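You operate a simulated robot arm through the tools that you are given. There is no shell and no other tool.

Carry out the task below with a simulated robot arm. There is one attempt and no reset: what you move stays moved.

TASK
Grease the turner's roller, then wind the wheel's line to the pointer.
Fine: three strokes of the grease pump; free the turner lever for winding and tighten it after. Where these are worked on the way, their far stop is far enough and under half their travel is too little: turner lever.

The check looks at the end state, three seconds after you hand in, the way a careful person would. Anything else that was tipped, shoved, dropped, spilled or broken makes it a failure.

THE ROBOT
A 7-joint arm with a three-finger gripper, fixed in place. Base frame: the origin is at the foot of the arm, x ahead of it, y to its left, z up. Units: m, rad, N and s.
With the tool pointing down near the work surface it reaches from about 0.5 to 0.94 m from the base axis. Its first joint turns from -2.897 to 2.897 rad. Payload 2.69 kg.
The tool frame sits at the grasp point between the pads (the TCP): z along the fingers, y along the line on which they close. The tips reach 0.029 m beyond it. The gripper opens to 0.12 m. The gripper's body begins 0.078 m behind the TCP.
Orientation is that of the tool frame in the base frame, as a unit quaternion [x, y, z, w]. With the fingers straight down and closing along the base's y, the tool's x points along the base's -x, its y along +y and its z along -z.

THE INTERFACE
- The arm moves only by the tool servo_tool. Its argument "increments" is a list of rows, each an object (a shift or turn left out is 0, a gripper value left out holds the last) with "translation": the shift along the tool's x, y, z in m, a list of three; "turn": the turn, a rotation vector about the tool's x, y, z in rad, a list of three; "hand": the finger opening in m, from 0 to 0.12. In form: [{"translation": [dx, dy, dz], "turn": [wx, wy, wz], "hand": hand}, ...]. A call has 1 to 20 rows; each row shifts and turns the commanded pose from where the row before left it, along the tool's axes as they then stand. Each row takes 0.2 s and may step no farther than 0.05 m and 0.15 rad from the row before; otherwise, or with a gripper value out of range, the whole call is refused. A pose out of reach is approached as far as the arm can. The call stops where the force on the tool passes 40 N (or 10 N more than at its start, if that is more) or the arm is blocked; 0.2 s more then pass. The fingers move at their own pace and stop on an object; they squeeze with about 30 N. The grip force told is the motor's: it shows also when the fingers shut on nothing. Time passes only in rows, and 0.2 s behind the last, so rows that do not move let the fingers close. It gives the time, the measured TCP pose, the force on the tool (base axes), the opening and the grip force at its end, in the units of the frame above (readings bear some noise), with the torque about the TCP (base axes, N m) and any sound that the robot's microphone picked up.
- Cameras (640 x 400 px; columns grow to the right, rows downward): "scene" is fixed at [0.2204, 0.5011, 1.3122]; the picture's right is [-0.91, -0.42, 0.00], its down [-0.28, 0.60, -0.75] and it looks along [0.31, -0.68, -0.66] (base axes); focal length 348 px, centre (320, 200). "wrist" rides on the gripper at [0.063, 0, -0.104] in the tool frame; the picture's right is [0.00, 1.00, 0.00], its down [-0.83, 0.00, -0.56] and it looks along [-0.56, 0.00, 0.83] (tool axes); focal length 275 px, centre (320, 200). There is no depth. A picture from a camera that has moved, and an enlarged one, comes with that camera's place and axes in the base frame and with its lens.
- camera(camera): a new picture of that camera. The clock stands still meanwhile.
- raise_lower(by): slides the trunk up (or, below 0, down) by that many m; the arm rides with it, the base frame stays. It gives what a move gives, with no picture.
- close_up(camera, box): a new picture of the part [left, top, right, bottom] of that camera's present view, enlarged. The clock stands still meanwhile.
- job_done(): hands the job in; it is judged then, once.

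Nothing tells you positions but the pictures and the camera data. Unless the task says otherwise, let go and move clear before handing in.

The tools are called after "Request:" as name(argument=value, ...) on one line, values as JSON. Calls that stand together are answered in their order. servo_tool: Moves the arm, as the interface text tells. Its arguments: {"type":"object","properties":{"increments":{"type":"array"}},"required":["increments"]} The other tools are called the same way: raise_lower (by) slides the trunk up or down; camera (camera) takes a picture; close_up (camera, box) takes an enlarged picture of a part of a camera's view; job_done () hands the job in.

At the start:

```text
clock: 0.0
eef_pos: [0.5775, -0.3769, 0.9454]
tcp_rot: [0.0, 1.0, 0.0, 0.0]
ft_force: [1.0, 0.5, 0.7]
wrist_torque: [-0.01, -0.05, 0.01]
finger_gap: 0.1201
grip_force: 0.1
trunk travel left (down, up): [-0.525, 0.088]
```

scene: 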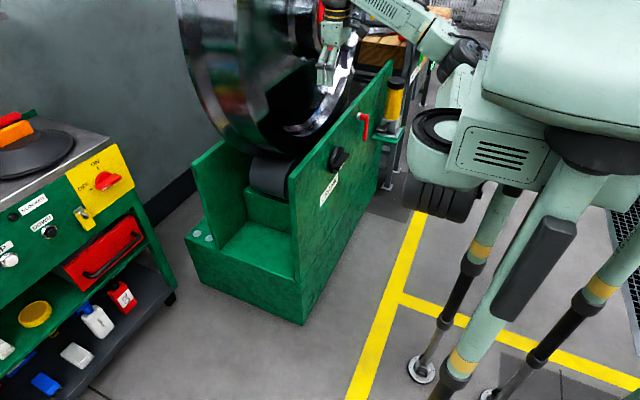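
wrist: 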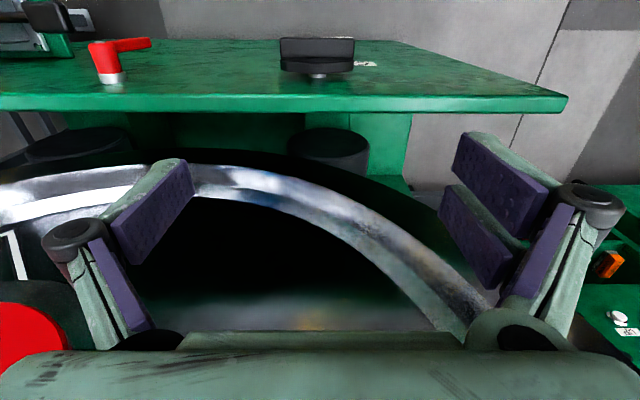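

I see a green wheel turner with a big steel wheel on it, a black knob and a red lever on its front plate, and a yellow cylinder (perhaps the grease pump) beside it. I'll look closer at each of these before moving anything.

Request:
close_up(camera="scene", box=[300, 60, 460, 160])

Request:
close_up(camera="scene", box=[260, 120, 420, 220])

Request:
close_up(camera="scene", box=[170, 0, 490, 200])

Request:
close_up(camera="scene", box=[0, 120, 240, 270])

Request:
close_up(camera="wrist", box=[0, 0, 400, 250])

```text
4.00 times, centred on (380, 110) of scene
camera zoom: at [0.2204, 0.5011, 1.3122], right [-0.91, -0.42, 0.0], down [-0.28, 0.6, -0.75], along [0.31, -0.68, -0.66], focal length 1393 px, centre (80, 560)
```

zoom: 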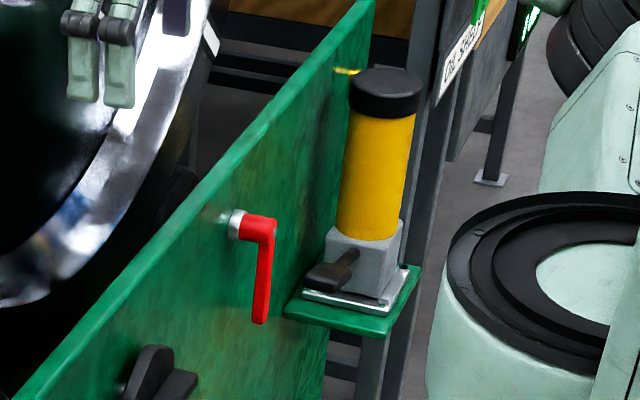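

```text
4.00 times, centred on (340, 170) of scene
camera zoom: at [0.2204, 0.5011, 1.3122], right [-0.91, -0.42, 0.0], down [-0.28, 0.6, -0.75], along [0.31, -0.68, -0.66], focal length 1393 px, centre (240, 320)
```

zoom: 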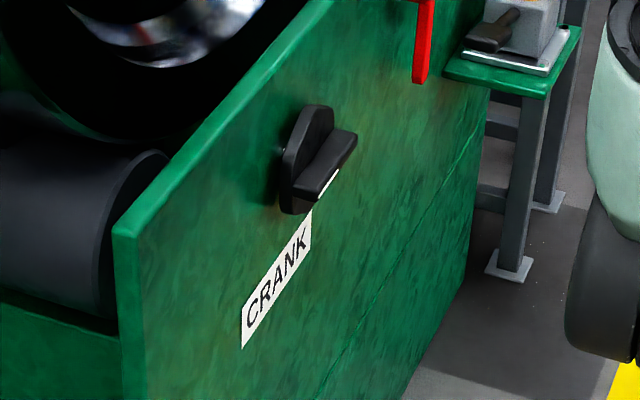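

```text
2.00 times, centred on (330, 100) of scene
camera zoom: at [0.2204, 0.5011, 1.3122], right [-0.91, -0.42, 0.0], down [-0.28, 0.6, -0.75], along [0.31, -0.68, -0.66], focal length 696 px, centre (300, 400)
```

zoom: 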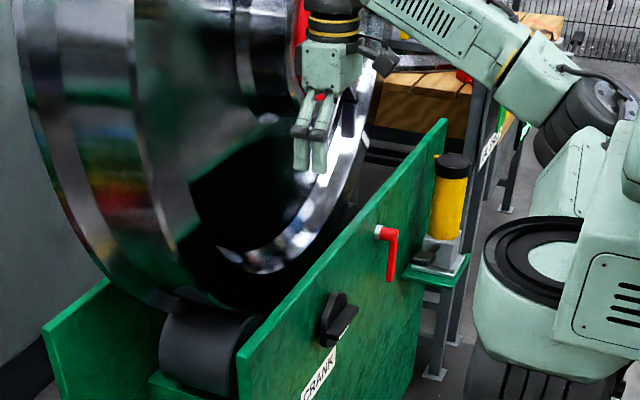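

```text
2.67 times, centred on (120, 195) of scene
camera zoom: at [0.2204, 0.5011, 1.3122], right [-0.91, -0.42, 0.0], down [-0.28, 0.6, -0.75], along [0.31, -0.68, -0.66], focal length 928 px, centre (853, 213)
```

zoom: 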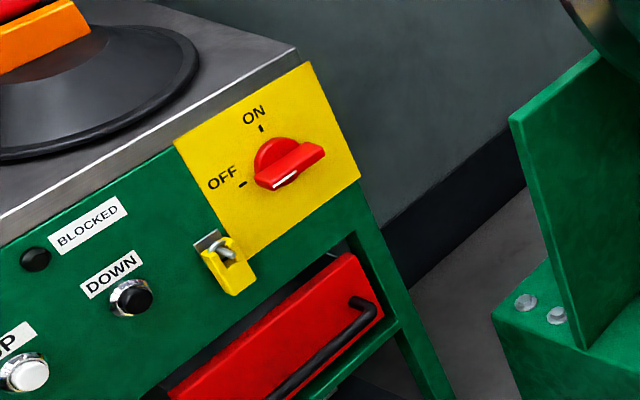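

```text
1.60 times, centred on (200, 125) of wrist
camera zoom: at [0.5142, -0.3763, 1.0503], right [0.0, 1.0, 0.0], down [0.83, 0.0, 0.56], along [0.56, 0.0, -0.83], focal length 440 px, centre (512, 320)
```

zoom: 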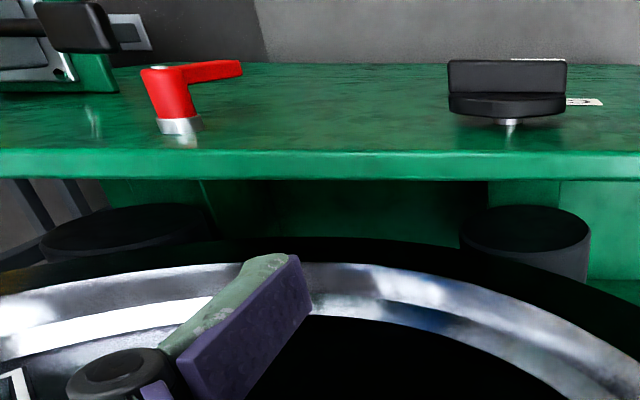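

The crank knob sits at about [0.555, -0.38, 0.657], the red lever pivots near [0.55, -0.63, 0.69] and hangs down, and the front plate lies at x≈0.59. Next I'll back away from the wheel and go to the -y side to view the pump, the line and the pointer.

Request:
servo_tool(increments=[{"translation": [0.05, 0, 0]}, {"translation": [0.05, 0, 0]}, {"translation": [0.0, -0.05, -0.03]}, {"translation": [0.0, -0.05, -0.03]}, {"translation": [0.0, -0.05, -0.02]}])

Request:
camera(camera="wrist")

Request:
camera(camera="scene")

```text
refused: row 3 steps farther than a row can; nothing moved
```

```text
taken
camera wrist: at [0.5142, -0.3763, 1.0503], right [0.0, 1.0, 0.0], down [0.83, 0.0, 0.56], along [0.56, 0.0, -0.83], focal length 275 px, centre (320, 200)
```

wrist: 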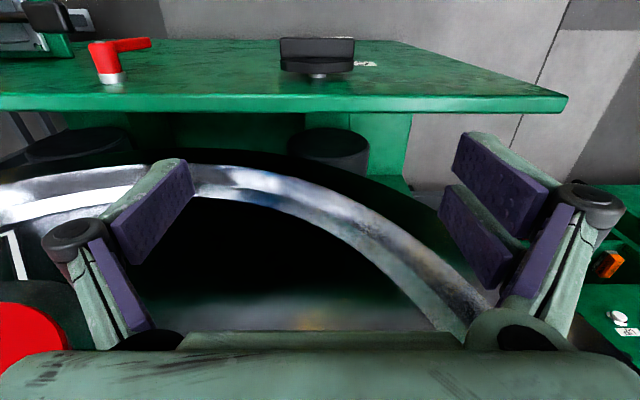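

```text
taken
```

scene: 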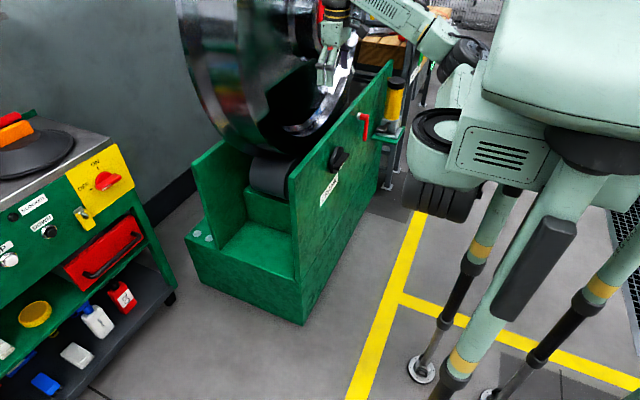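

The step was too long, so nothing moved and the view is as before. I'll repeat it with shorter steps, backing off and then shifting toward -y.

Request:
servo_tool(increments=[{"translation": [0.045, 0, 0]}, {"translation": [0.045, 0, 0]}, {"translation": [0.0, -0.04, -0.025]}, {"translation": [0.0, -0.04, -0.025]}, {"translation": [0.0, -0.04, -0.025]}, {"translation": [0.0, -0.04, -0.025]}])

Request:
camera(camera="wrist")

Request:
camera(camera="scene")

```text
clock: 1.4
eef_pos: [0.4803, -0.5468, 1.023]
tcp_rot: [0.005, 1.0, 0.022, 0.004]
ft_force: [0.0, 0.5, -0.7]
wrist_torque: [0.0, 0.03, 0.01]
finger_gap: 0.12
grip_force: 0.1
trunk travel left (down, up): [-0.525, 0.088]
```

```text
taken
camera wrist: at [0.4164, -0.5508, 1.1282], right [0.0, 1.0, 0.04], down [0.83, -0.03, 0.56], along [0.56, 0.03, -0.83], focal length 275 px, centre (320, 200)
```

wrist: 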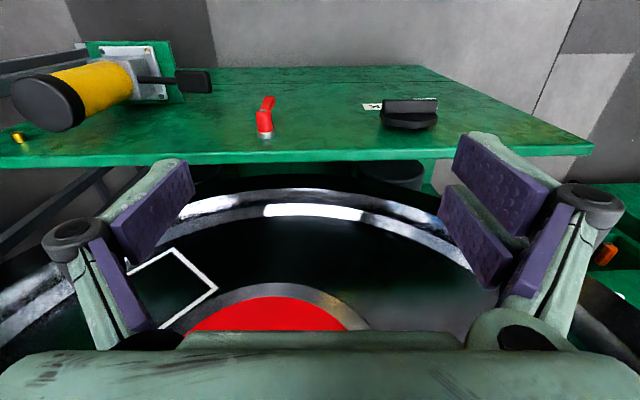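

```text
taken
```

scene: 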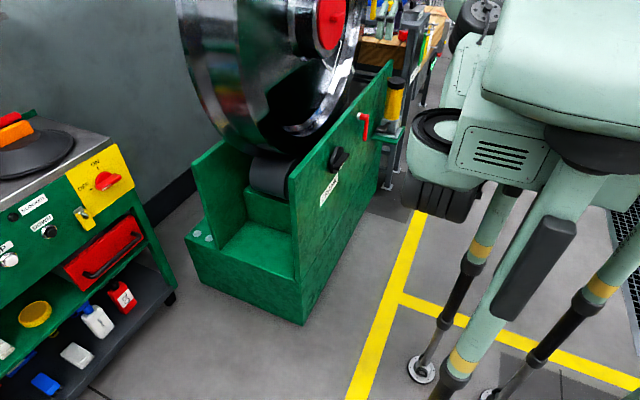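

I see the pump on the left of the wrist image, with its black handle toward +y, and a red hub and some white outline on the wheel. I'll pitch the camera up toward the wheel face to find the line and the pointer.

Request:
servo_tool(increments=[{"turn": [0, -0.14, 0], "translation": [0, 0.02, -0.02]}, {"turn": [0, -0.14, 0], "translation": [0, 0.02, -0.02]}, {"turn": [0, -0.14, 0], "translation": [0, 0.02, -0.02]}, {"turn": [0, -0.14, 0], "translation": [0, 0.02, -0.02]}])

Request:
camera(camera="wrist")

```text
clock: 2.4
eef_pos: [0.467, -0.4583, 1.1237]
tcp_rot: [0.002, 0.961, 0.0, 0.277]
ft_force: [0.1, 0.4, 0.4]
wrist_torque: [-0.02, 0.01, -0.01]
finger_gap: 0.1201
grip_force: 0.0
trunk travel left (down, up): [-0.525, 0.088]
```

```text
taken
camera wrist: at [0.3584, -0.4577, 1.179], right [0.0, 1.0, 0.0], down [0.41, 0.0, 0.91], along [0.91, 0.0, -0.41], focal length 275 px, centre (320, 200)
```

wrist: 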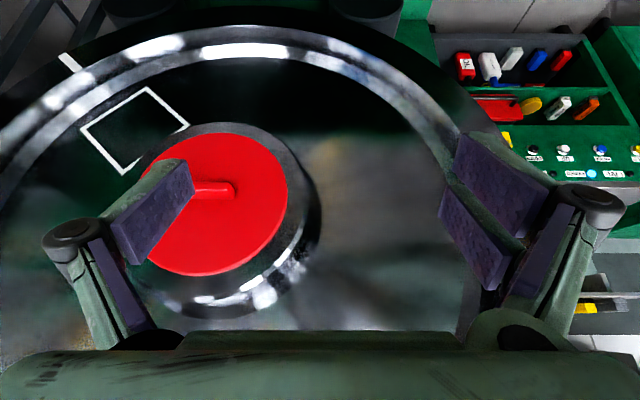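

The view is upside down: a short white line on the wheel rim at upper left, a white outlined box, and a red hub cap. I'll zoom in on the line and look for the pointer.

Request:
close_up(camera="wrist", box=[0, 0, 240, 150])

Request:
close_up(camera="scene", box=[340, 40, 420, 90])

Request:
close_up(camera="scene", box=[180, 0, 420, 150])

```text
2.67 times, centred on (120, 75) of wrist
camera zoom: at [0.3584, -0.4577, 1.179], right [0.0, 1.0, 0.0], down [0.41, 0.0, 0.91], along [0.91, 0.0, -0.41], focal length 734 px, centre (853, 533)
```

zoom: 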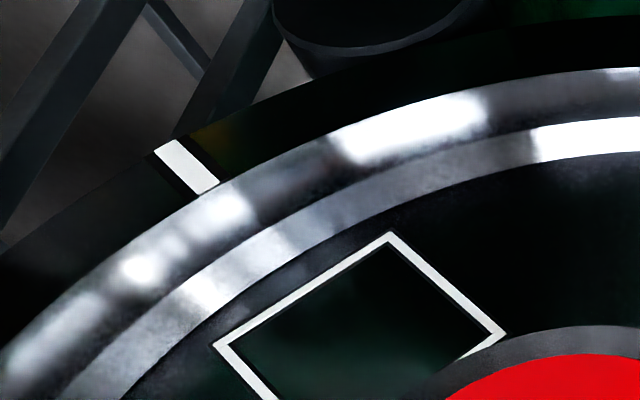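

```text
8.00 times, centred on (380, 65) of scene
camera zoom: at [0.2204, 0.5011, 1.3122], right [-0.91, -0.42, 0.0], down [-0.28, 0.6, -0.75], along [0.31, -0.68, -0.66], focal length 2785 px, centre (-160, 1280)
```

zoom: 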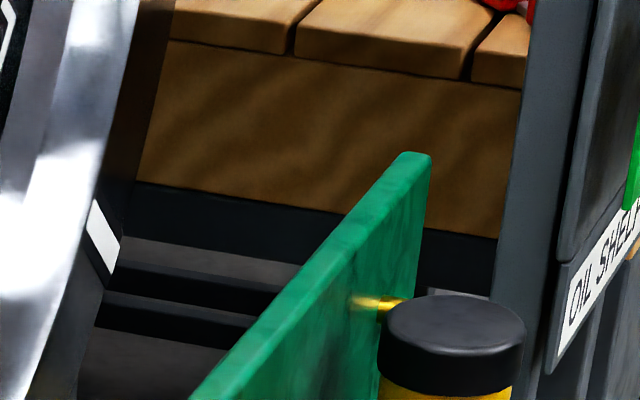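

```text
2.67 times, centred on (300, 75) of scene
camera zoom: at [0.2204, 0.5011, 1.3122], right [-0.91, -0.42, 0.0], down [-0.28, 0.6, -0.75], along [0.31, -0.68, -0.66], focal length 928 px, centre (373, 533)
```

zoom: 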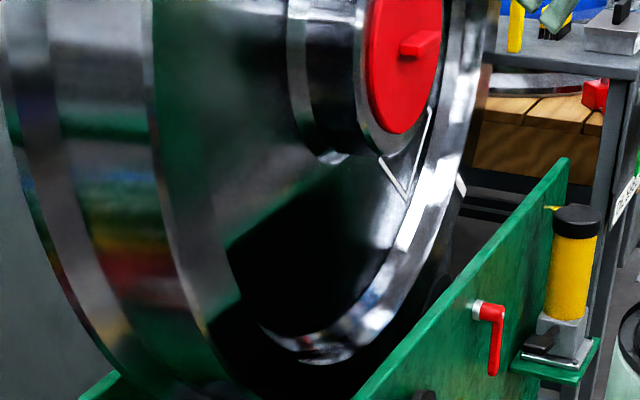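

The line is at about [0.713, -0.916, 0.742] on the wheel's flange, and the wheel's centre is near y≈-0.61, z≈1.0. I have not found the pointer yet, so I'll pitch up more to see the rest of the rim.

Request:
servo_tool(increments=[{"turn": [0, -0.14, 0], "translation": [0, 0, -0.02]}, {"turn": [0, -0.14, 0], "translation": [0, 0, -0.02]}, {"turn": [0, -0.14, 0], "translation": [0, 0, -0.02]}, {"turn": [0, -0.14, 0], "translation": [0, 0, -0.02]}])

Request:
camera(camera="wrist")

Request:
camera(camera="scene")

```text
clock: 3.4
eef_pos: [0.4132, -0.4561, 1.1804]
tcp_rot: [-0.001, 0.847, 0.001, 0.532]
ft_force: [-0.2, -0.8, 0.2]
wrist_torque: [0.0, 0.0, 0.03]
finger_gap: 0.1201
grip_force: 0.1
trunk travel left (down, up): [-0.525, 0.088]
```

```text
taken
camera wrist: at [0.2925, -0.4561, 1.1686], right [0.0, 1.0, 0.0], down [-0.14, 0.0, 0.99], along [0.99, 0.0, 0.14], focal length 275 px, centre (320, 200)
```

wrist: 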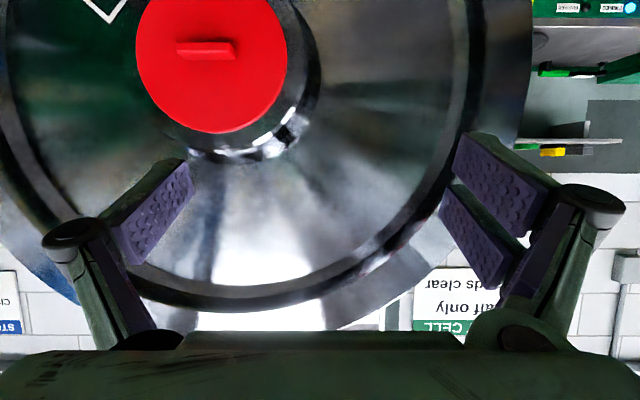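

```text
taken
```

scene: 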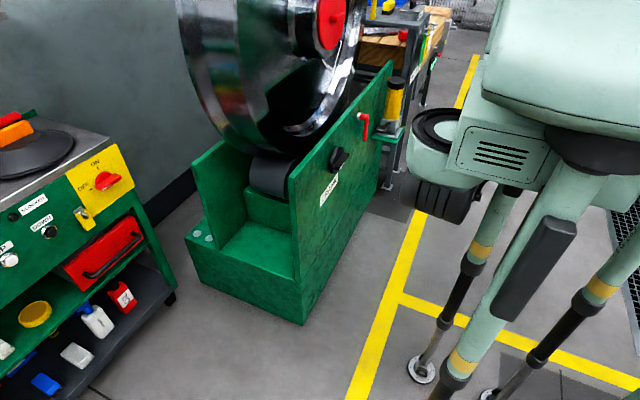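

No pointer shows on the upper or +y rim yet. I'll move toward -y and tilt back down a little to see the lower left rim and the brass part near the pump.

Request:
servo_tool(increments=[{"turn": [0, 0.14, 0], "translation": [0, -0.04, 0]}, {"turn": [0, 0.14, 0], "translation": [0, -0.045, 0]}, {"translation": [0, -0.045, 0]}, {"translation": [0, -0.045, 0]}, {"translation": [0, -0.045, 0]}, {"translation": [0, -0.045, 0]}, {"translation": [0, -0.045, 0], "hand": 0.0}, {"translation": [0, 0, 0]}, {"translation": [0, 0, 0]}, {"translation": [0, 0, 0]}])

Request:
camera(camera="wrist")

Request:
camera(camera="scene")

```text
clock: 5.8
eef_pos: [0.4117, -0.6328, 1.1284]
tcp_rot: [0.013, 0.912, 0.021, 0.408]
ft_force: [0.1, 0.4, 0.1]
wrist_torque: [0.02, 0.03, 0.02]
finger_gap: 0.0271
grip_force: 1.9
out of reach, approached as far as the arm can: row 4, 5, 6, 7
trunk travel left (down, up): [-0.525, 0.088]
stopped in row 10: the arm was blocked; the commanded pose is now the measured one
```

```text
taken
camera wrist: at [0.2924, -0.6338, 1.1509], right [0.0, 1.0, 0.05], down [0.14, -0.05, 0.99], along [0.99, 0.0, -0.14], focal length 275 px, centre (320, 200)
```

wrist: 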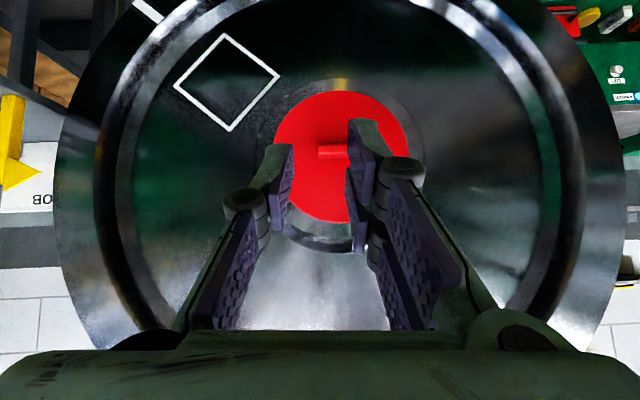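

```text
taken
```

scene: 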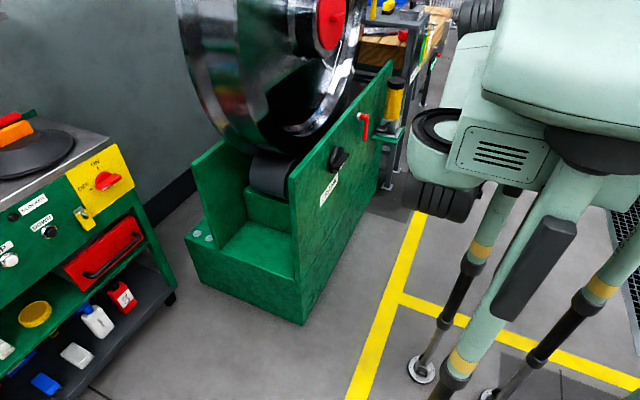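

A yellow arrow-shaped part stands at the left (-y) edge of the wheel in this view. I'll zoom in on it from both cameras.

Request:
close_up(camera="wrist", box=[0, 50, 200, 250])

Request:
close_up(camera="scene", box=[330, 0, 458, 80])

Request:
close_up(camera="wrist", box=[60, 0, 300, 150])

```text
2.00 times, centred on (100, 150) of wrist
camera zoom: at [0.2924, -0.6338, 1.1509], right [0.0, 1.0, 0.05], down [0.14, -0.05, 0.99], along [0.99, 0.0, -0.14], focal length 551 px, centre (760, 300)
```

zoom: 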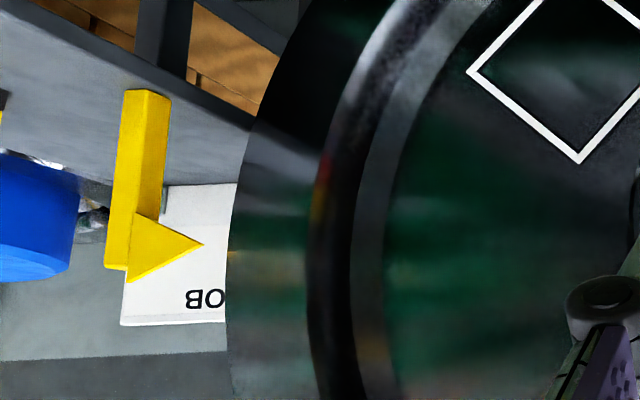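

```text
5.00 times, centred on (394, 40) of scene
camera zoom: at [0.2204, 0.5011, 1.3122], right [-0.91, -0.42, 0.0], down [-0.28, 0.6, -0.75], along [0.31, -0.68, -0.66], focal length 1741 px, centre (-50, 1000)
```

zoom: 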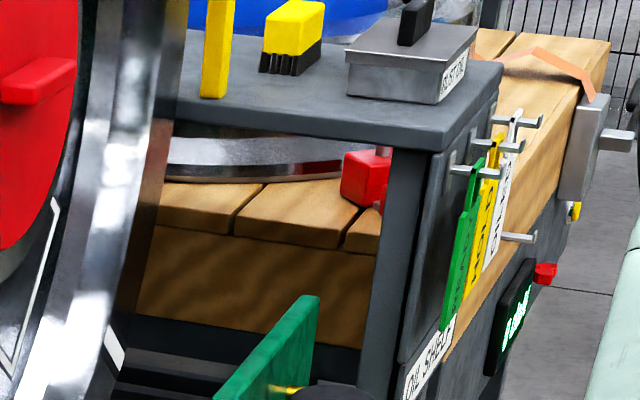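

```text
2.67 times, centred on (180, 75) of wrist
camera zoom: at [0.2924, -0.6338, 1.1509], right [0.0, 1.0, 0.05], down [0.14, -0.05, 0.99], along [0.99, 0.0, -0.14], focal length 734 px, centre (693, 533)
```

zoom: 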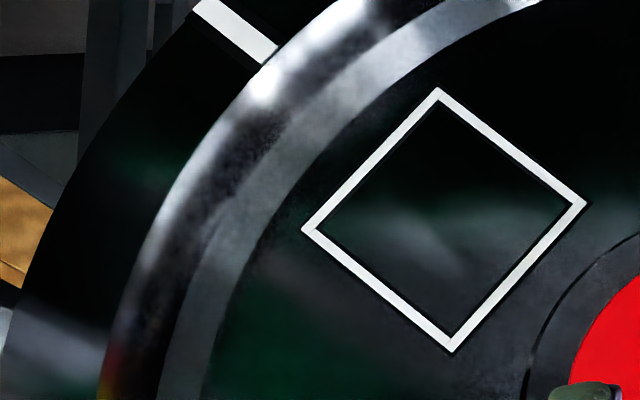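

The pointer is a yellow post with an arrow tip near [0.71, -1.07, 1.02], at wheel-centre height on the -y side, so the line must go up about 41°. Greasing comes first, so I'll level the tool back to pointing down and view the pump from closer.

Request:
servo_tool(increments=[{"turn": [0, 0.14, 0], "translation": [0, 0, 0]}, {"turn": [0, 0.14, 0], "translation": [0, 0, 0]}, {"turn": [0, 0.14, 0]}, {"turn": [0, 0.14, 0]}, {"turn": [0, 0.14, 0]}, {"turn": [0, 0.14, 0]}, {"translation": [0, -0.03, 0.03]}, {"translation": [0, -0.03, 0.03]}, {"translation": [0, -0.03, 0.03]}, {"translation": [0, -0.0, 0.03]}])

Request:
camera(camera="wrist")

```text
clock: 7.0
eef_pos: [0.3852, -0.6072, 1.0537]
tcp_rot: [0.026, 0.98, 0.071, 0.182]
ft_force: [1.3, 0.6, 0.1]
wrist_torque: [-0.02, 0.02, 0.02]
finger_gap: 0.0001
grip_force: 28.7
out of reach, approached as far as the arm can: row 1, 2, 3, 4, 5
trunk travel left (down, up): [-0.525, 0.088]
stopped in row 5: the arm was blocked; the commanded pose is now the measured one
```

```text
taken
camera wrist: at [0.2886, -0.6154, 1.1276], right [0.02, 0.99, 0.15], down [0.58, -0.13, 0.81], along [0.82, 0.07, -0.57], focal length 275 px, centre (320, 200)
```

wrist: 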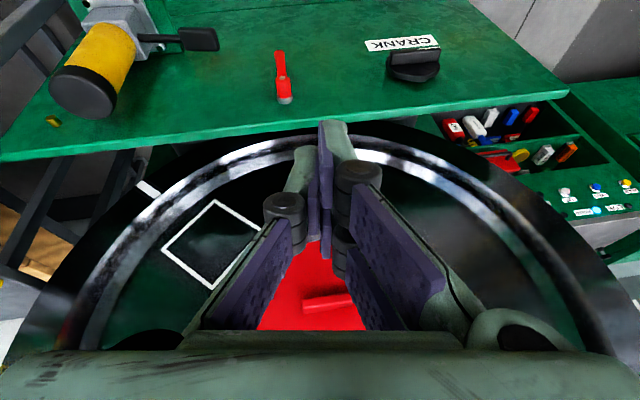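

The arm is near a wrist-joint limit in this yaw, so a quarter turn about the tool axis should relieve it. It also lines the fingers up to close along x, which suits the pump handle that runs along y.

Request:
servo_tool(increments=[{"turn": [0.0361, 0.0158, 0.1361]}, {"turn": [0.0361, 0.0158, 0.1361]}, {"turn": [0.0361, 0.0158, 0.1361]}, {"turn": [0.0361, 0.0158, 0.1361]}, {"turn": [0.0361, 0.0158, 0.1361]}, {"turn": [0.0361, 0.0158, 0.1361]}, {"turn": [0.0361, 0.0158, 0.1361]}, {"turn": [0.0361, 0.0158, 0.1361]}, {"turn": [0.0361, 0.0158, 0.1361]}, {"turn": [0.0361, 0.0158, 0.1361]}, {"turn": [0.0361, 0.0158, 0.1361]}])

Request:
camera(camera="wrist")

Request:
camera(camera="scene")

```text
clock: 9.6
eef_pos: [0.3773, -0.616, 1.0034]
tcp_rot: [0.712, 0.701, 0.033, -0.027]
ft_force: [0.9, 0.3, -1.2]
wrist_torque: [0.0, 0.01, 0.02]
finger_gap: 0.0
grip_force: 28.5
trunk travel left (down, up): [-0.525, 0.088]
stopped in row 11: the arm was blocked; the commanded pose is now the measured one
```

```text
taken
camera wrist: at [0.3774, -0.5614, 1.1127], right [1.0, -0.01, 0.01], down [-0.01, -0.88, 0.48], along [0.0, -0.48, -0.88], focal length 275 px, centre (320, 200)
```

wrist: 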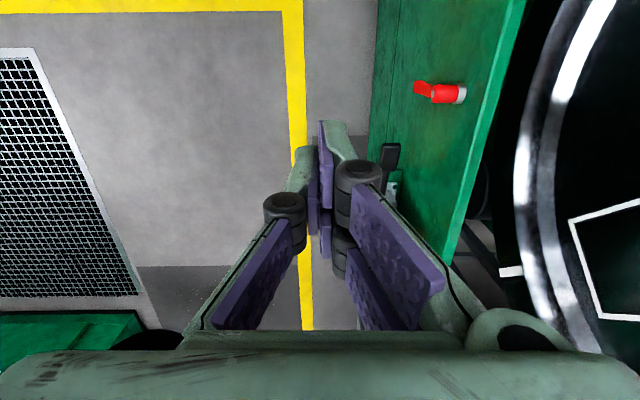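

```text
taken
```

scene: 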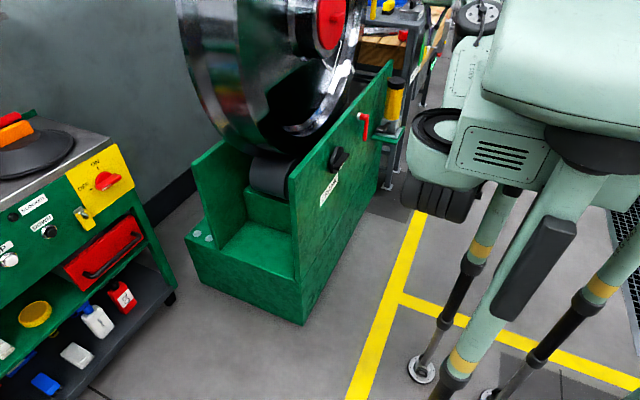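

Now the fingers close along x and the camera looks toward -y, with the lever and part of the pump handle in view. I'll move down a bit and toward the robot's side to see the pump better.

Request:
servo_tool(increments=[{"translation": [0, 0, 0.04]}, {"translation": [0, 0, 0.04]}, {"translation": [0, 0, 0.04]}])

Request:
camera(camera="wrist")

```text
clock: 10.4
eef_pos: [0.3768, -0.6061, 0.8886]
tcp_rot: [0.712, 0.701, 0.031, -0.025]
ft_force: [0.4, -0.5, 0.2]
wrist_torque: [0.01, -0.03, 0.0]
finger_gap: 0.0
grip_force: 29.3
trunk travel left (down, up): [-0.525, 0.088]
```

```text
taken
camera wrist: at [0.3764, -0.5522, 0.9978], right [1.0, -0.01, 0.01], down [-0.01, -0.87, 0.49], along [0.0, -0.49, -0.87], focal length 275 px, centre (320, 200)
```

wrist: 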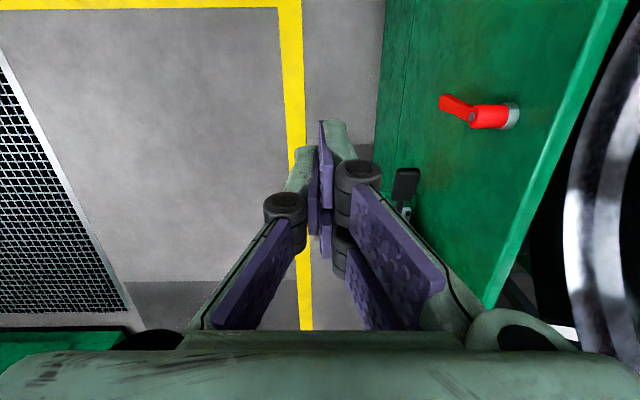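

The lever and the pump handle's end show on the right. I'll move the gripper toward +y and tilt the view toward -y for a clear look at the pump.

Request:
servo_tool(increments=[{"translation": [0.03, 0.01, 0], "turn": [0, -0.14, 0]}, {"translation": [0.03, 0.01, 0], "turn": [0, -0.14, 0]}, {"translation": [0.03, 0.01, 0], "turn": [0, -0.14, 0]}, {"translation": [0.03, 0.01, 0], "turn": [0, -0.1, 0], "hand": 0.06}, {"translation": [0, 0, 0]}])

Request:
camera(camera="wrist")

```text
clock: 11.6
eef_pos: [0.4182, -0.4886, 0.8702]
tcp_rot: [0.696, 0.684, -0.154, 0.156]
ft_force: [0.5, 0.0, 1.3]
wrist_torque: [-0.04, -0.02, 0.01]
finger_gap: 0.0426
grip_force: 0.1
trunk travel left (down, up): [-0.525, 0.088]
```

```text
taken
camera wrist: at [0.4199, -0.3873, 0.9389], right [1.0, -0.01, 0.01], down [-0.01, -0.51, 0.86], along [-0.01, -0.86, -0.51], focal length 275 px, centre (320, 200)
```

wrist: 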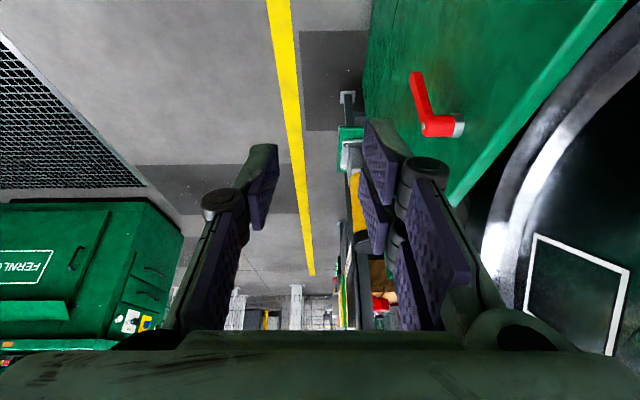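

The pump is hidden behind the right finger. I'll open the hand fully and shift toward +x so the pump falls in the gap.

Request:
servo_tool(increments=[{"translation": [0.0, 0.035, 0], "hand": 0.12}, {"translation": [0.0, 0.035, 0]}, {"translation": [0, 0, 0]}, {"translation": [0, 0, 0]}, {"translation": [0, 0, 0]}])

Request:
camera(camera="wrist")

Request:
close_up(camera="wrist", box=[240, 50, 480, 200])

```text
clock: 12.8
eef_pos: [0.4875, -0.4906, 0.8687]
tcp_rot: [0.696, 0.684, -0.153, 0.156]
ft_force: [0.1, -0.4, 0.3]
wrist_torque: [0.02, 0.04, 0.0]
finger_gap: 0.1199
grip_force: 0.0
trunk travel left (down, up): [-0.525, 0.088]
```

```text
taken
camera wrist: at [0.4886, -0.3896, 0.9378], right [1.0, -0.01, 0.01], down [-0.01, -0.52, 0.86], along [-0.01, -0.86, -0.52], focal length 275 px, centre (320, 200)
```

wrist: 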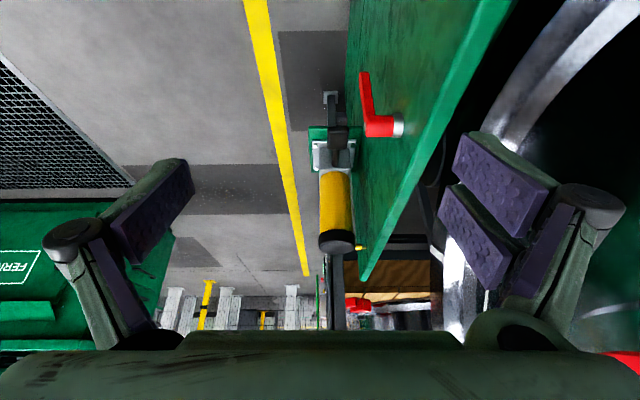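

```text
2.67 times, centred on (360, 125) of wrist
camera zoom: at [0.4886, -0.3896, 0.9378], right [1.0, -0.01, 0.01], down [-0.01, -0.52, 0.86], along [-0.01, -0.86, -0.52], focal length 734 px, centre (213, 400)
```

zoom: 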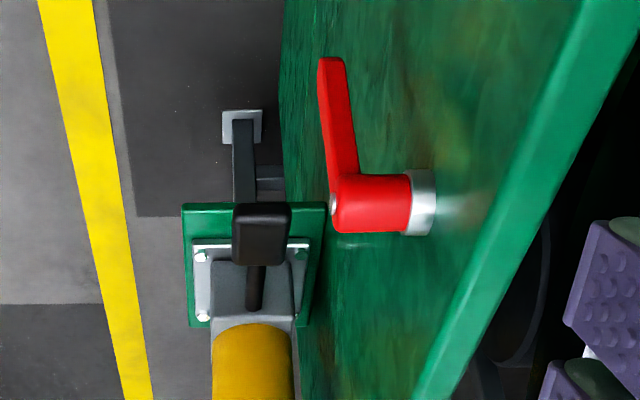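

The pump is clear now: the handle's grip is near [0.516, -0.755, 0.588], about 4 cm wide, and its rod slopes up about 20° out of the block near y≈-0.88. The plate face is at x≈0.582, so I'll work with the tool pointing along +x and the fingers above and below the handle, backing off first and then reorienting.

Request:
servo_tool(increments=[{"translation": [0.0, -0.035, 0], "hand": 0.06}, {"translation": [0.0, -0.035, 0]}, {"turn": [-0.1282, 0.0299, 0.0277]}, {"turn": [-0.1282, 0.0299, 0.0277]}, {"turn": [-0.1282, 0.0299, 0.0277]}, {"turn": [-0.1282, 0.0299, 0.0277]}, {"turn": [-0.1282, 0.0299, 0.0277]}, {"turn": [-0.1282, 0.0299, 0.0277]}, {"turn": [-0.1282, 0.0299, 0.0277]}, {"turn": [-0.1282, 0.0299, 0.0277]}, {"turn": [-0.1282, 0.0299, 0.0277]}, {"turn": [-0.1282, 0.0299, 0.0277]}, {"turn": [-0.1282, 0.0299, 0.0277]}, {"turn": [-0.1282, 0.0299, 0.0277]}])

Request:
camera(camera="wrist")

Request:
camera(camera="scene")

```text
clock: 15.8
eef_pos: [0.4205, -0.4896, 0.8707]
tcp_rot: [0.5, 0.499, 0.501, 0.5]
ft_force: [0.1, 0.0, 0.1]
wrist_torque: [-0.01, 0.05, -0.01]
finger_gap: 0.06
grip_force: 0.0
trunk travel left (down, up): [-0.525, 0.088]
```

```text
taken
camera wrist: at [0.3168, -0.4262, 0.871], right [0.0, 0.0, 1.0], down [-0.56, -0.83, 0.0], along [0.83, -0.56, 0.0], focal length 275 px, centre (320, 200)
```

wrist: 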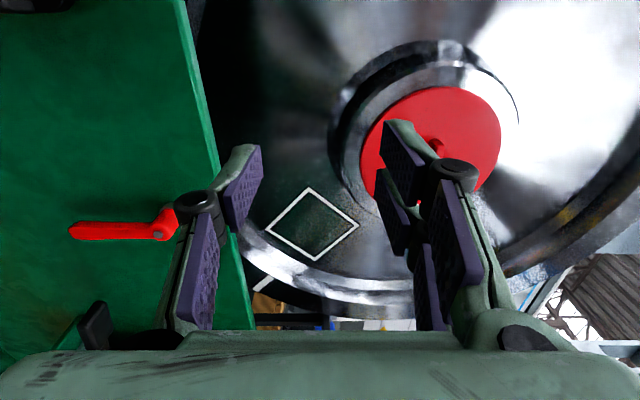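

```text
taken
```

scene: 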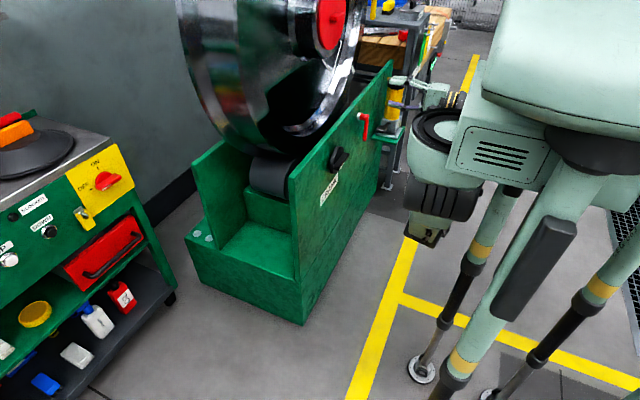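

The tool now points along +x with the fingers stacked vertically, clear of everything. I'll lower the trunk so the hand comes to handle height.

Request:
raise_lower(by=-0.25)

Request:
camera(camera="wrist")

Request:
camera(camera="scene")

```text
clock: 18.6
eef_pos: [0.4183, -0.4892, 0.7308]
tcp_rot: [0.49, 0.502, 0.499, 0.509]
ft_force: [-0.2, 0.6, 1.6]
wrist_torque: [-0.02, 0.11, -0.11]
finger_gap: 0.0601
grip_force: 0.1
trunk travel left (down, up): [-0.356, 0.257]
stopped: the arm was blocked; the commanded pose is now the measured one
```

```text
taken
camera wrist: at [0.3133, -0.4258, 0.7277], right [-0.01, 0.03, 1.0], down [-0.55, -0.83, 0.02], along [0.83, -0.55, 0.03], focal length 275 px, centre (320, 200)
```

wrist: 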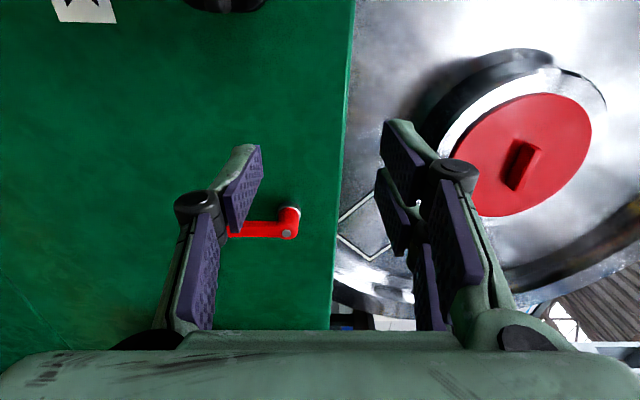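

```text
taken
```

scene: 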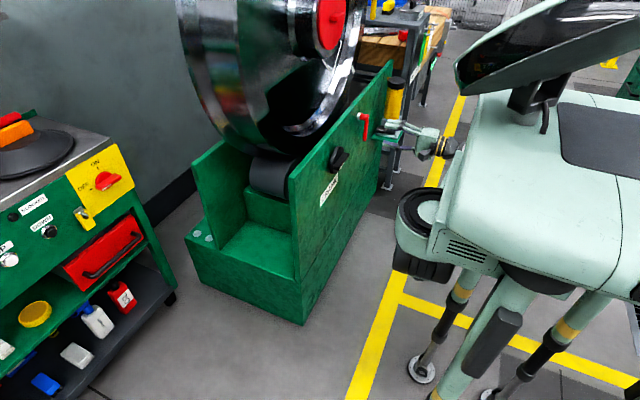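

The trunk stopped after 0.17 m because the arm was blocked, possibly by its own elbow. Nothing on the scene looks moved. I'll raise the trunk slightly to relieve it and check the free pose.

Request:
raise_lower(by=0.05)

Request:
close_up(camera="scene", box=[340, 60, 500, 260])

```text
clock: 19.5
eef_pos: [0.4251, -0.4919, 0.7598]
tcp_rot: [0.493, 0.505, 0.5, 0.502]
ft_force: [0.0, -0.5, -0.8]
wrist_torque: [0.01, 0.0, 0.03]
finger_gap: 0.06
grip_force: 0.0
trunk travel left (down, up): [-0.406, 0.207]
```

```text
2.00 times, centred on (420, 160) of scene
camera zoom: at [0.2204, 0.5011, 1.3122], right [-0.91, -0.42, 0.0], down [-0.28, 0.6, -0.75], along [0.31, -0.68, -0.66], focal length 696 px, centre (120, 280)
```

zoom: 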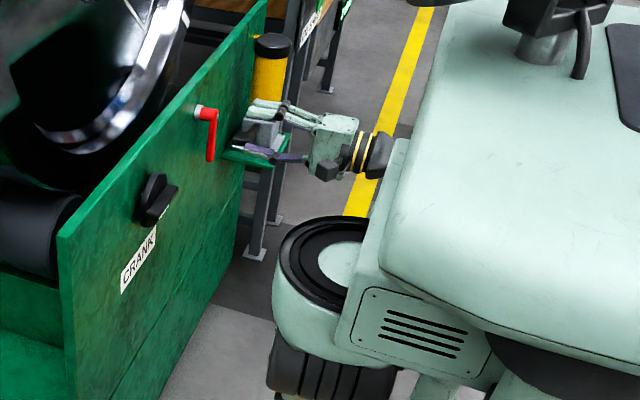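

The arm is free again with the tool at [0.425, -0.492, 0.760], in front of the turner. I'll slide toward -y and down to stand in front of the pump handle, staying well off the plate.

Request:
servo_tool(increments=[{"translation": [-0.04, -0.025, -0.005]}, {"translation": [-0.04, -0.025, -0.005]}, {"translation": [-0.04, -0.025, 0]}, {"translation": [-0.04, -0.025, 0]}, {"translation": [-0.04, -0.025, 0]}])

Request:
camera(camera="wrist")

Request:
camera(camera="scene")

```text
clock: 20.7
eef_pos: [0.4209, -0.6927, 0.6365]
tcp_rot: [0.494, 0.505, 0.501, 0.5]
ft_force: [2.1, 0.3, -5.4]
wrist_torque: [-0.01, -0.52, -0.08]
finger_gap: 0.0597
grip_force: 0.0
trunk travel left (down, up): [-0.406, 0.207]
```

```text
taken
camera wrist: at [0.316, -0.6304, 0.6354], right [0.0, 0.01, 1.0], down [-0.55, -0.84, 0.01], along [0.84, -0.55, 0.01], focal length 275 px, centre (320, 200)
```

wrist: 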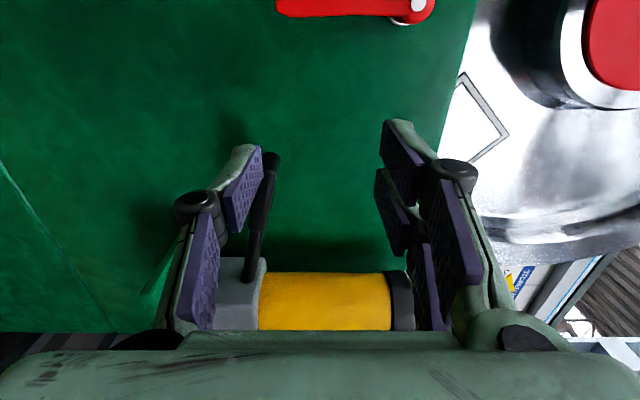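

```text
taken
```

scene: 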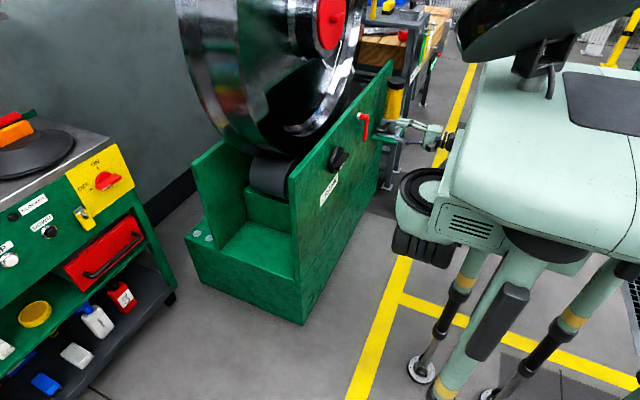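

The pump handle is right beside the lower finger in view, and the force reading shows a few newtons. I'll hold still to see whether that is contact or only motion.

Request:
servo_tool(increments=[{"translation": [0, 0, 0]}, {"translation": [0, 0, 0]}])

Request:
close_up(camera="wrist", box=[140, 100, 460, 340])

Request:
close_up(camera="scene", box=[350, 70, 460, 180])

```text
clock: 21.3
eef_pos: [0.4186, -0.6936, 0.6392]
tcp_rot: [0.493, 0.504, 0.5, 0.503]
ft_force: [0.9, 0.0, 1.1]
wrist_torque: [0.0, 0.01, -0.01]
finger_gap: 0.0598
grip_force: 0.1
trunk travel left (down, up): [-0.406, 0.207]
```

```text
1.67 times, centred on (300, 220) of wrist
camera zoom: at [0.3148, -0.6314, 0.6383], right [0.0, 0.02, 1.0], down [-0.55, -0.84, 0.01], along [0.84, -0.55, 0.01], focal length 459 px, centre (353, 167)
```

zoom: 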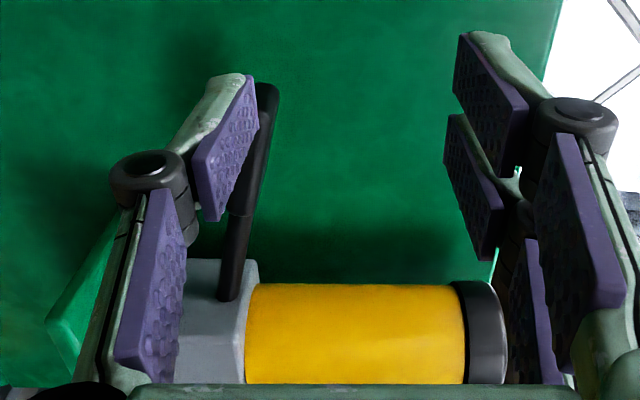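

```text
3.64 times, centred on (405, 125) of scene
camera zoom: at [0.2204, 0.5011, 1.3122], right [-0.91, -0.42, 0.0], down [-0.28, 0.6, -0.75], along [0.31, -0.68, -0.66], focal length 1266 px, centre (11, 473)
```

zoom: 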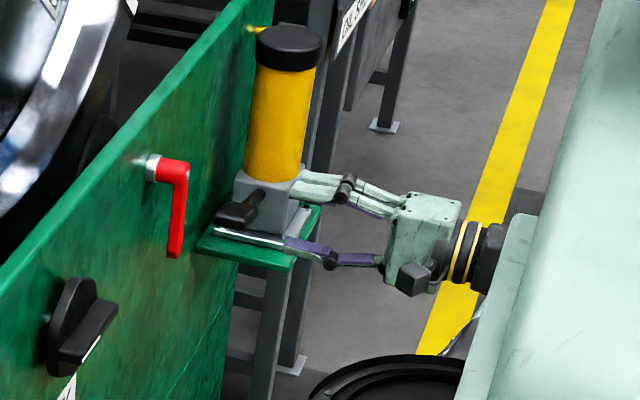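

There is no contact, since the reading settled to about zero. The grip spans roughly y -0.73 to -0.78 at z≈0.59, tilted up about 20°, so I'll line up in front of it and roll the tool to match that slope.

Request:
servo_tool(increments=[{"translation": [-0.029, -0.024, 0]}, {"translation": [-0.029, -0.024, 0]}, {"turn": [0, 0, 0.12]}, {"turn": [0, 0, 0.12]}, {"turn": [0, 0, 0.11]}, {"translation": [0, 0, 0]}])

Request:
camera(camera="wrist")

Request:
close_up(camera="scene", box=[350, 70, 460, 180])

```text
clock: 22.7
eef_pos: [0.4183, -0.6877, 0.6255]
tcp_rot: [0.575, 0.41, 0.58, 0.406]
ft_force: [-0.2, 0.1, -0.9]
wrist_torque: [-0.02, 0.04, 0.02]
finger_gap: 0.06
grip_force: 0.0
out of reach, approached as far as the arm can: row 1, 2
trunk travel left (down, up): [-0.406, 0.207]
```

```text
taken
camera wrist: at [0.313, -0.6291, 0.6464], right [0.0, -0.33, 0.94], down [-0.55, -0.79, -0.28], along [0.84, -0.52, -0.18], focal length 275 px, centre (320, 200)
```

wrist: 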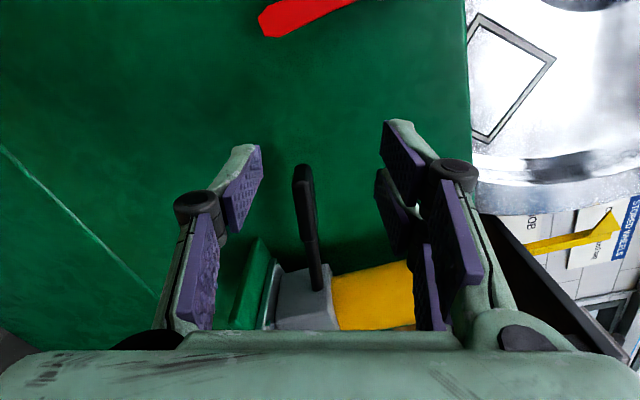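

```text
3.64 times, centred on (405, 125) of scene
camera zoom: at [0.2204, 0.5011, 1.3122], right [-0.91, -0.42, 0.0], down [-0.28, 0.6, -0.75], along [0.31, -0.68, -0.66], focal length 1266 px, centre (11, 473)
```

zoom: 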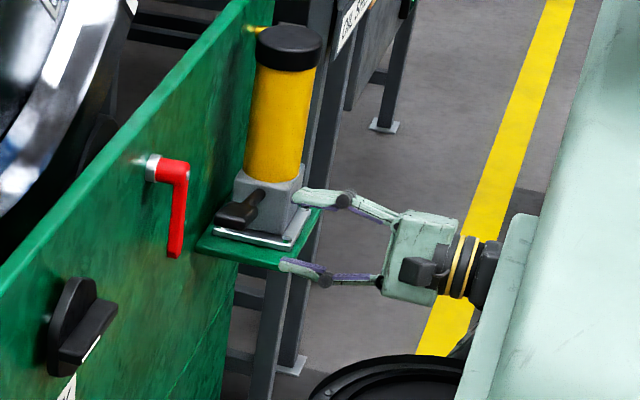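

With the tool straight along +x the arm can't reach that far to -y. I'll yaw the tool about 40° toward the pump so it reaches radially, undo the roll, and stop just short of the handle.

Request:
servo_tool(increments=[{"turn": [-0.0197, -0.117, -0.0545]}, {"turn": [-0.0197, -0.117, -0.0545]}, {"turn": [-0.0197, -0.117, -0.0545]}, {"turn": [-0.0197, -0.117, -0.0545]}, {"turn": [-0.0197, -0.117, -0.0545]}, {"turn": [-0.0197, -0.117, -0.0545]}, {"translation": [0, 0, 0]}])

Request:
camera(camera="wrist")

```text
clock: 24.3
eef_pos: [0.41, -0.8285, 0.5785]
tcp_rot: [0.64, 0.299, 0.298, 0.642]
ft_force: [0.1, 0.1, 0.2]
wrist_torque: [-0.02, -0.02, -0.01]
finger_gap: 0.06
grip_force: 0.1
out of reach, approached as far as the arm can: row 1, 2, 3, 4, 5, 6
trunk travel left (down, up): [-0.406, 0.207]
```

```text
taken
camera wrist: at [0.3713, -0.7118, 0.5786], right [0.0, 0.01, 1.0], down [-0.96, -0.28, 0.0], along [0.28, -0.96, 0.01], focal length 275 px, centre (320, 200)
```

wrist: 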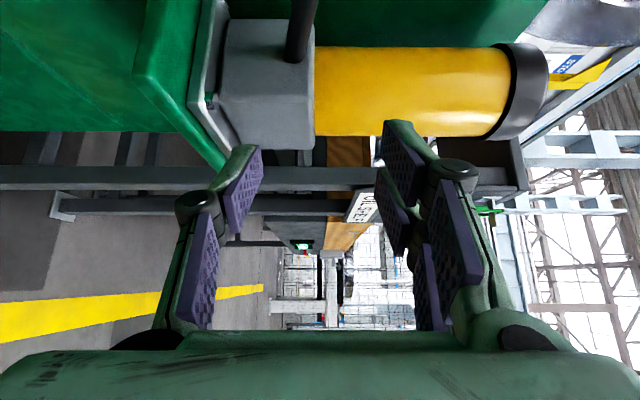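

The hand swung farther toward -y than I expected, to [0.41, -0.83, 0.58], but it touches nothing. I'll hold a moment to learn where the commanded pose really is.

Request:
servo_tool(increments=[{"translation": [0, 0, 0]}, {"translation": [0, 0, 0]}])

Request:
camera(camera="scene")

```text
clock: 24.9
eef_pos: [0.4113, -0.8277, 0.5783]
tcp_rot: [0.639, 0.299, 0.3, 0.642]
ft_force: [-0.1, -0.9, -0.5]
wrist_torque: [0.02, 0.01, -0.01]
finger_gap: 0.0597
grip_force: 0.0
trunk travel left (down, up): [-0.406, 0.207]
```

```text
taken
```

scene: 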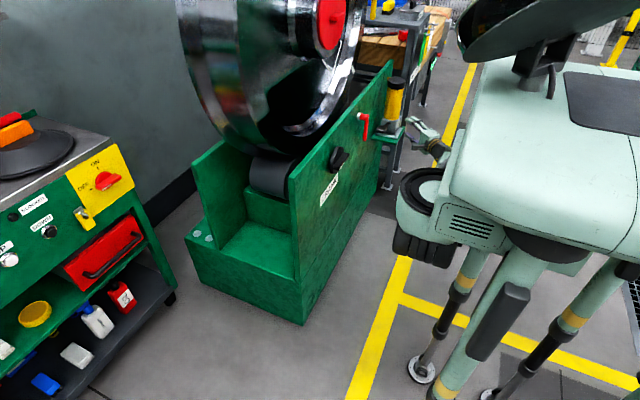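

The pose is steady with no contact, and the yawed orientation is now reached. I'll back off along the tool and slide sideways to stand in front of the grip.

Request:
servo_tool(increments=[{"translation": [0, 0, -0.046]}, {"translation": [0.041, 0.0033, 0]}, {"translation": [0.041, 0.0033, 0]}, {"translation": [0.041, 0.0033, 0]}, {"translation": [0, 0, 0]}])

Request:
camera(camera="wrist")

Request:
close_up(camera="scene", box=[350, 70, 460, 180])

```text
clock: 26.1
eef_pos: [0.4566, -0.8101, 0.5433]
tcp_rot: [0.64, 0.299, 0.3, 0.642]
ft_force: [-1.3, -0.2, 1.0]
wrist_torque: [0.0, 0.02, -0.02]
finger_gap: 0.0599
grip_force: 0.1
out of reach, approached as far as the arm can: row 1, 2, 3, 4
trunk travel left (down, up): [-0.406, 0.207]
```

```text
taken
camera wrist: at [0.4175, -0.6954, 0.5424], right [0.0, 0.01, 1.0], down [-0.96, -0.28, 0.0], along [0.28, -0.96, 0.01], focal length 275 px, centre (320, 200)
```

wrist: 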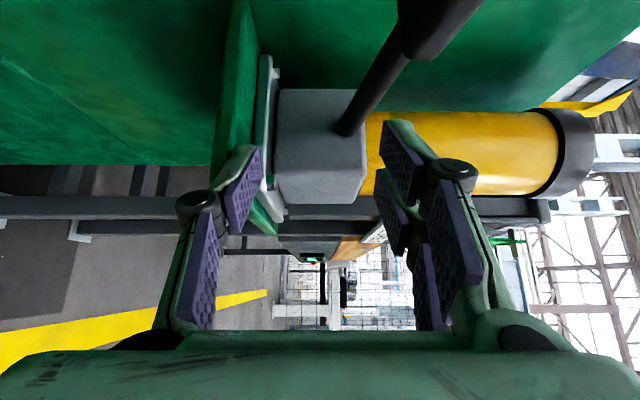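

```text
3.64 times, centred on (405, 125) of scene
camera zoom: at [0.2204, 0.5011, 1.3122], right [-0.91, -0.42, 0.0], down [-0.28, 0.6, -0.75], along [0.31, -0.68, -0.66], focal length 1266 px, centre (11, 473)
```

zoom: 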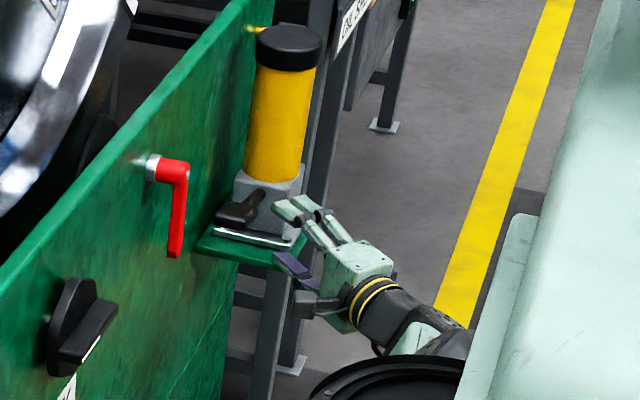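

With the tool horizontal the arm hits its wrist limits near the pump, so I'll change approach. I'll grip the handle from above with the fingers closing along x and the tool leaned about 10° away from the plate, after first backing up and out.

Request:
servo_tool(increments=[{"translation": [0, 0.0, -0.04]}, {"translation": [0, 0.04, -0.01]}, {"translation": [0, 0.04, 0]}, {"turn": [0.1253, 0.0455, -0.0453]}, {"turn": [0.1253, 0.0455, -0.0453]}, {"turn": [0.1253, 0.0455, -0.0453]}, {"turn": [0.1253, 0.0455, -0.0453]}, {"turn": [0.1253, 0.0455, -0.0453]}])

Request:
close_up(camera="scene", box=[340, 60, 500, 260])

```text
clock: 27.9
eef_pos: [0.4216, -0.8079, 0.6021]
tcp_rot: [0.732, 0.516, 0.188, 0.404]
ft_force: [0.2, -0.2, -0.9]
wrist_torque: [0.01, 0.02, 0.02]
finger_gap: 0.06
grip_force: 0.0
out of reach, approached as far as the arm can: row 1, 2, 3, 6, 7, 8
trunk travel left (down, up): [-0.406, 0.207]
```

```text
2.00 times, centred on (420, 160) of scene
camera zoom: at [0.2204, 0.5011, 1.3122], right [-0.91, -0.42, 0.0], down [-0.28, 0.6, -0.75], along [0.31, -0.68, -0.66], focal length 696 px, centre (120, 280)
```

zoom: 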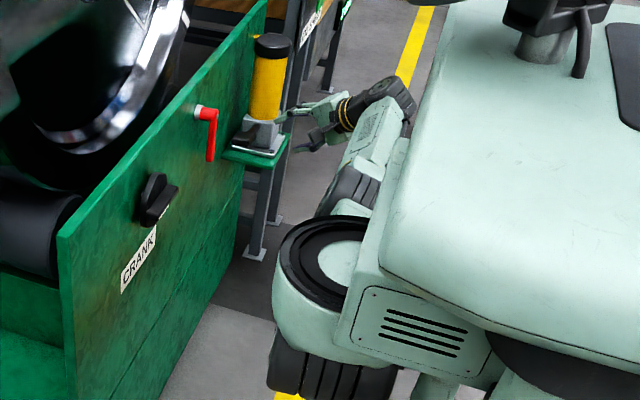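

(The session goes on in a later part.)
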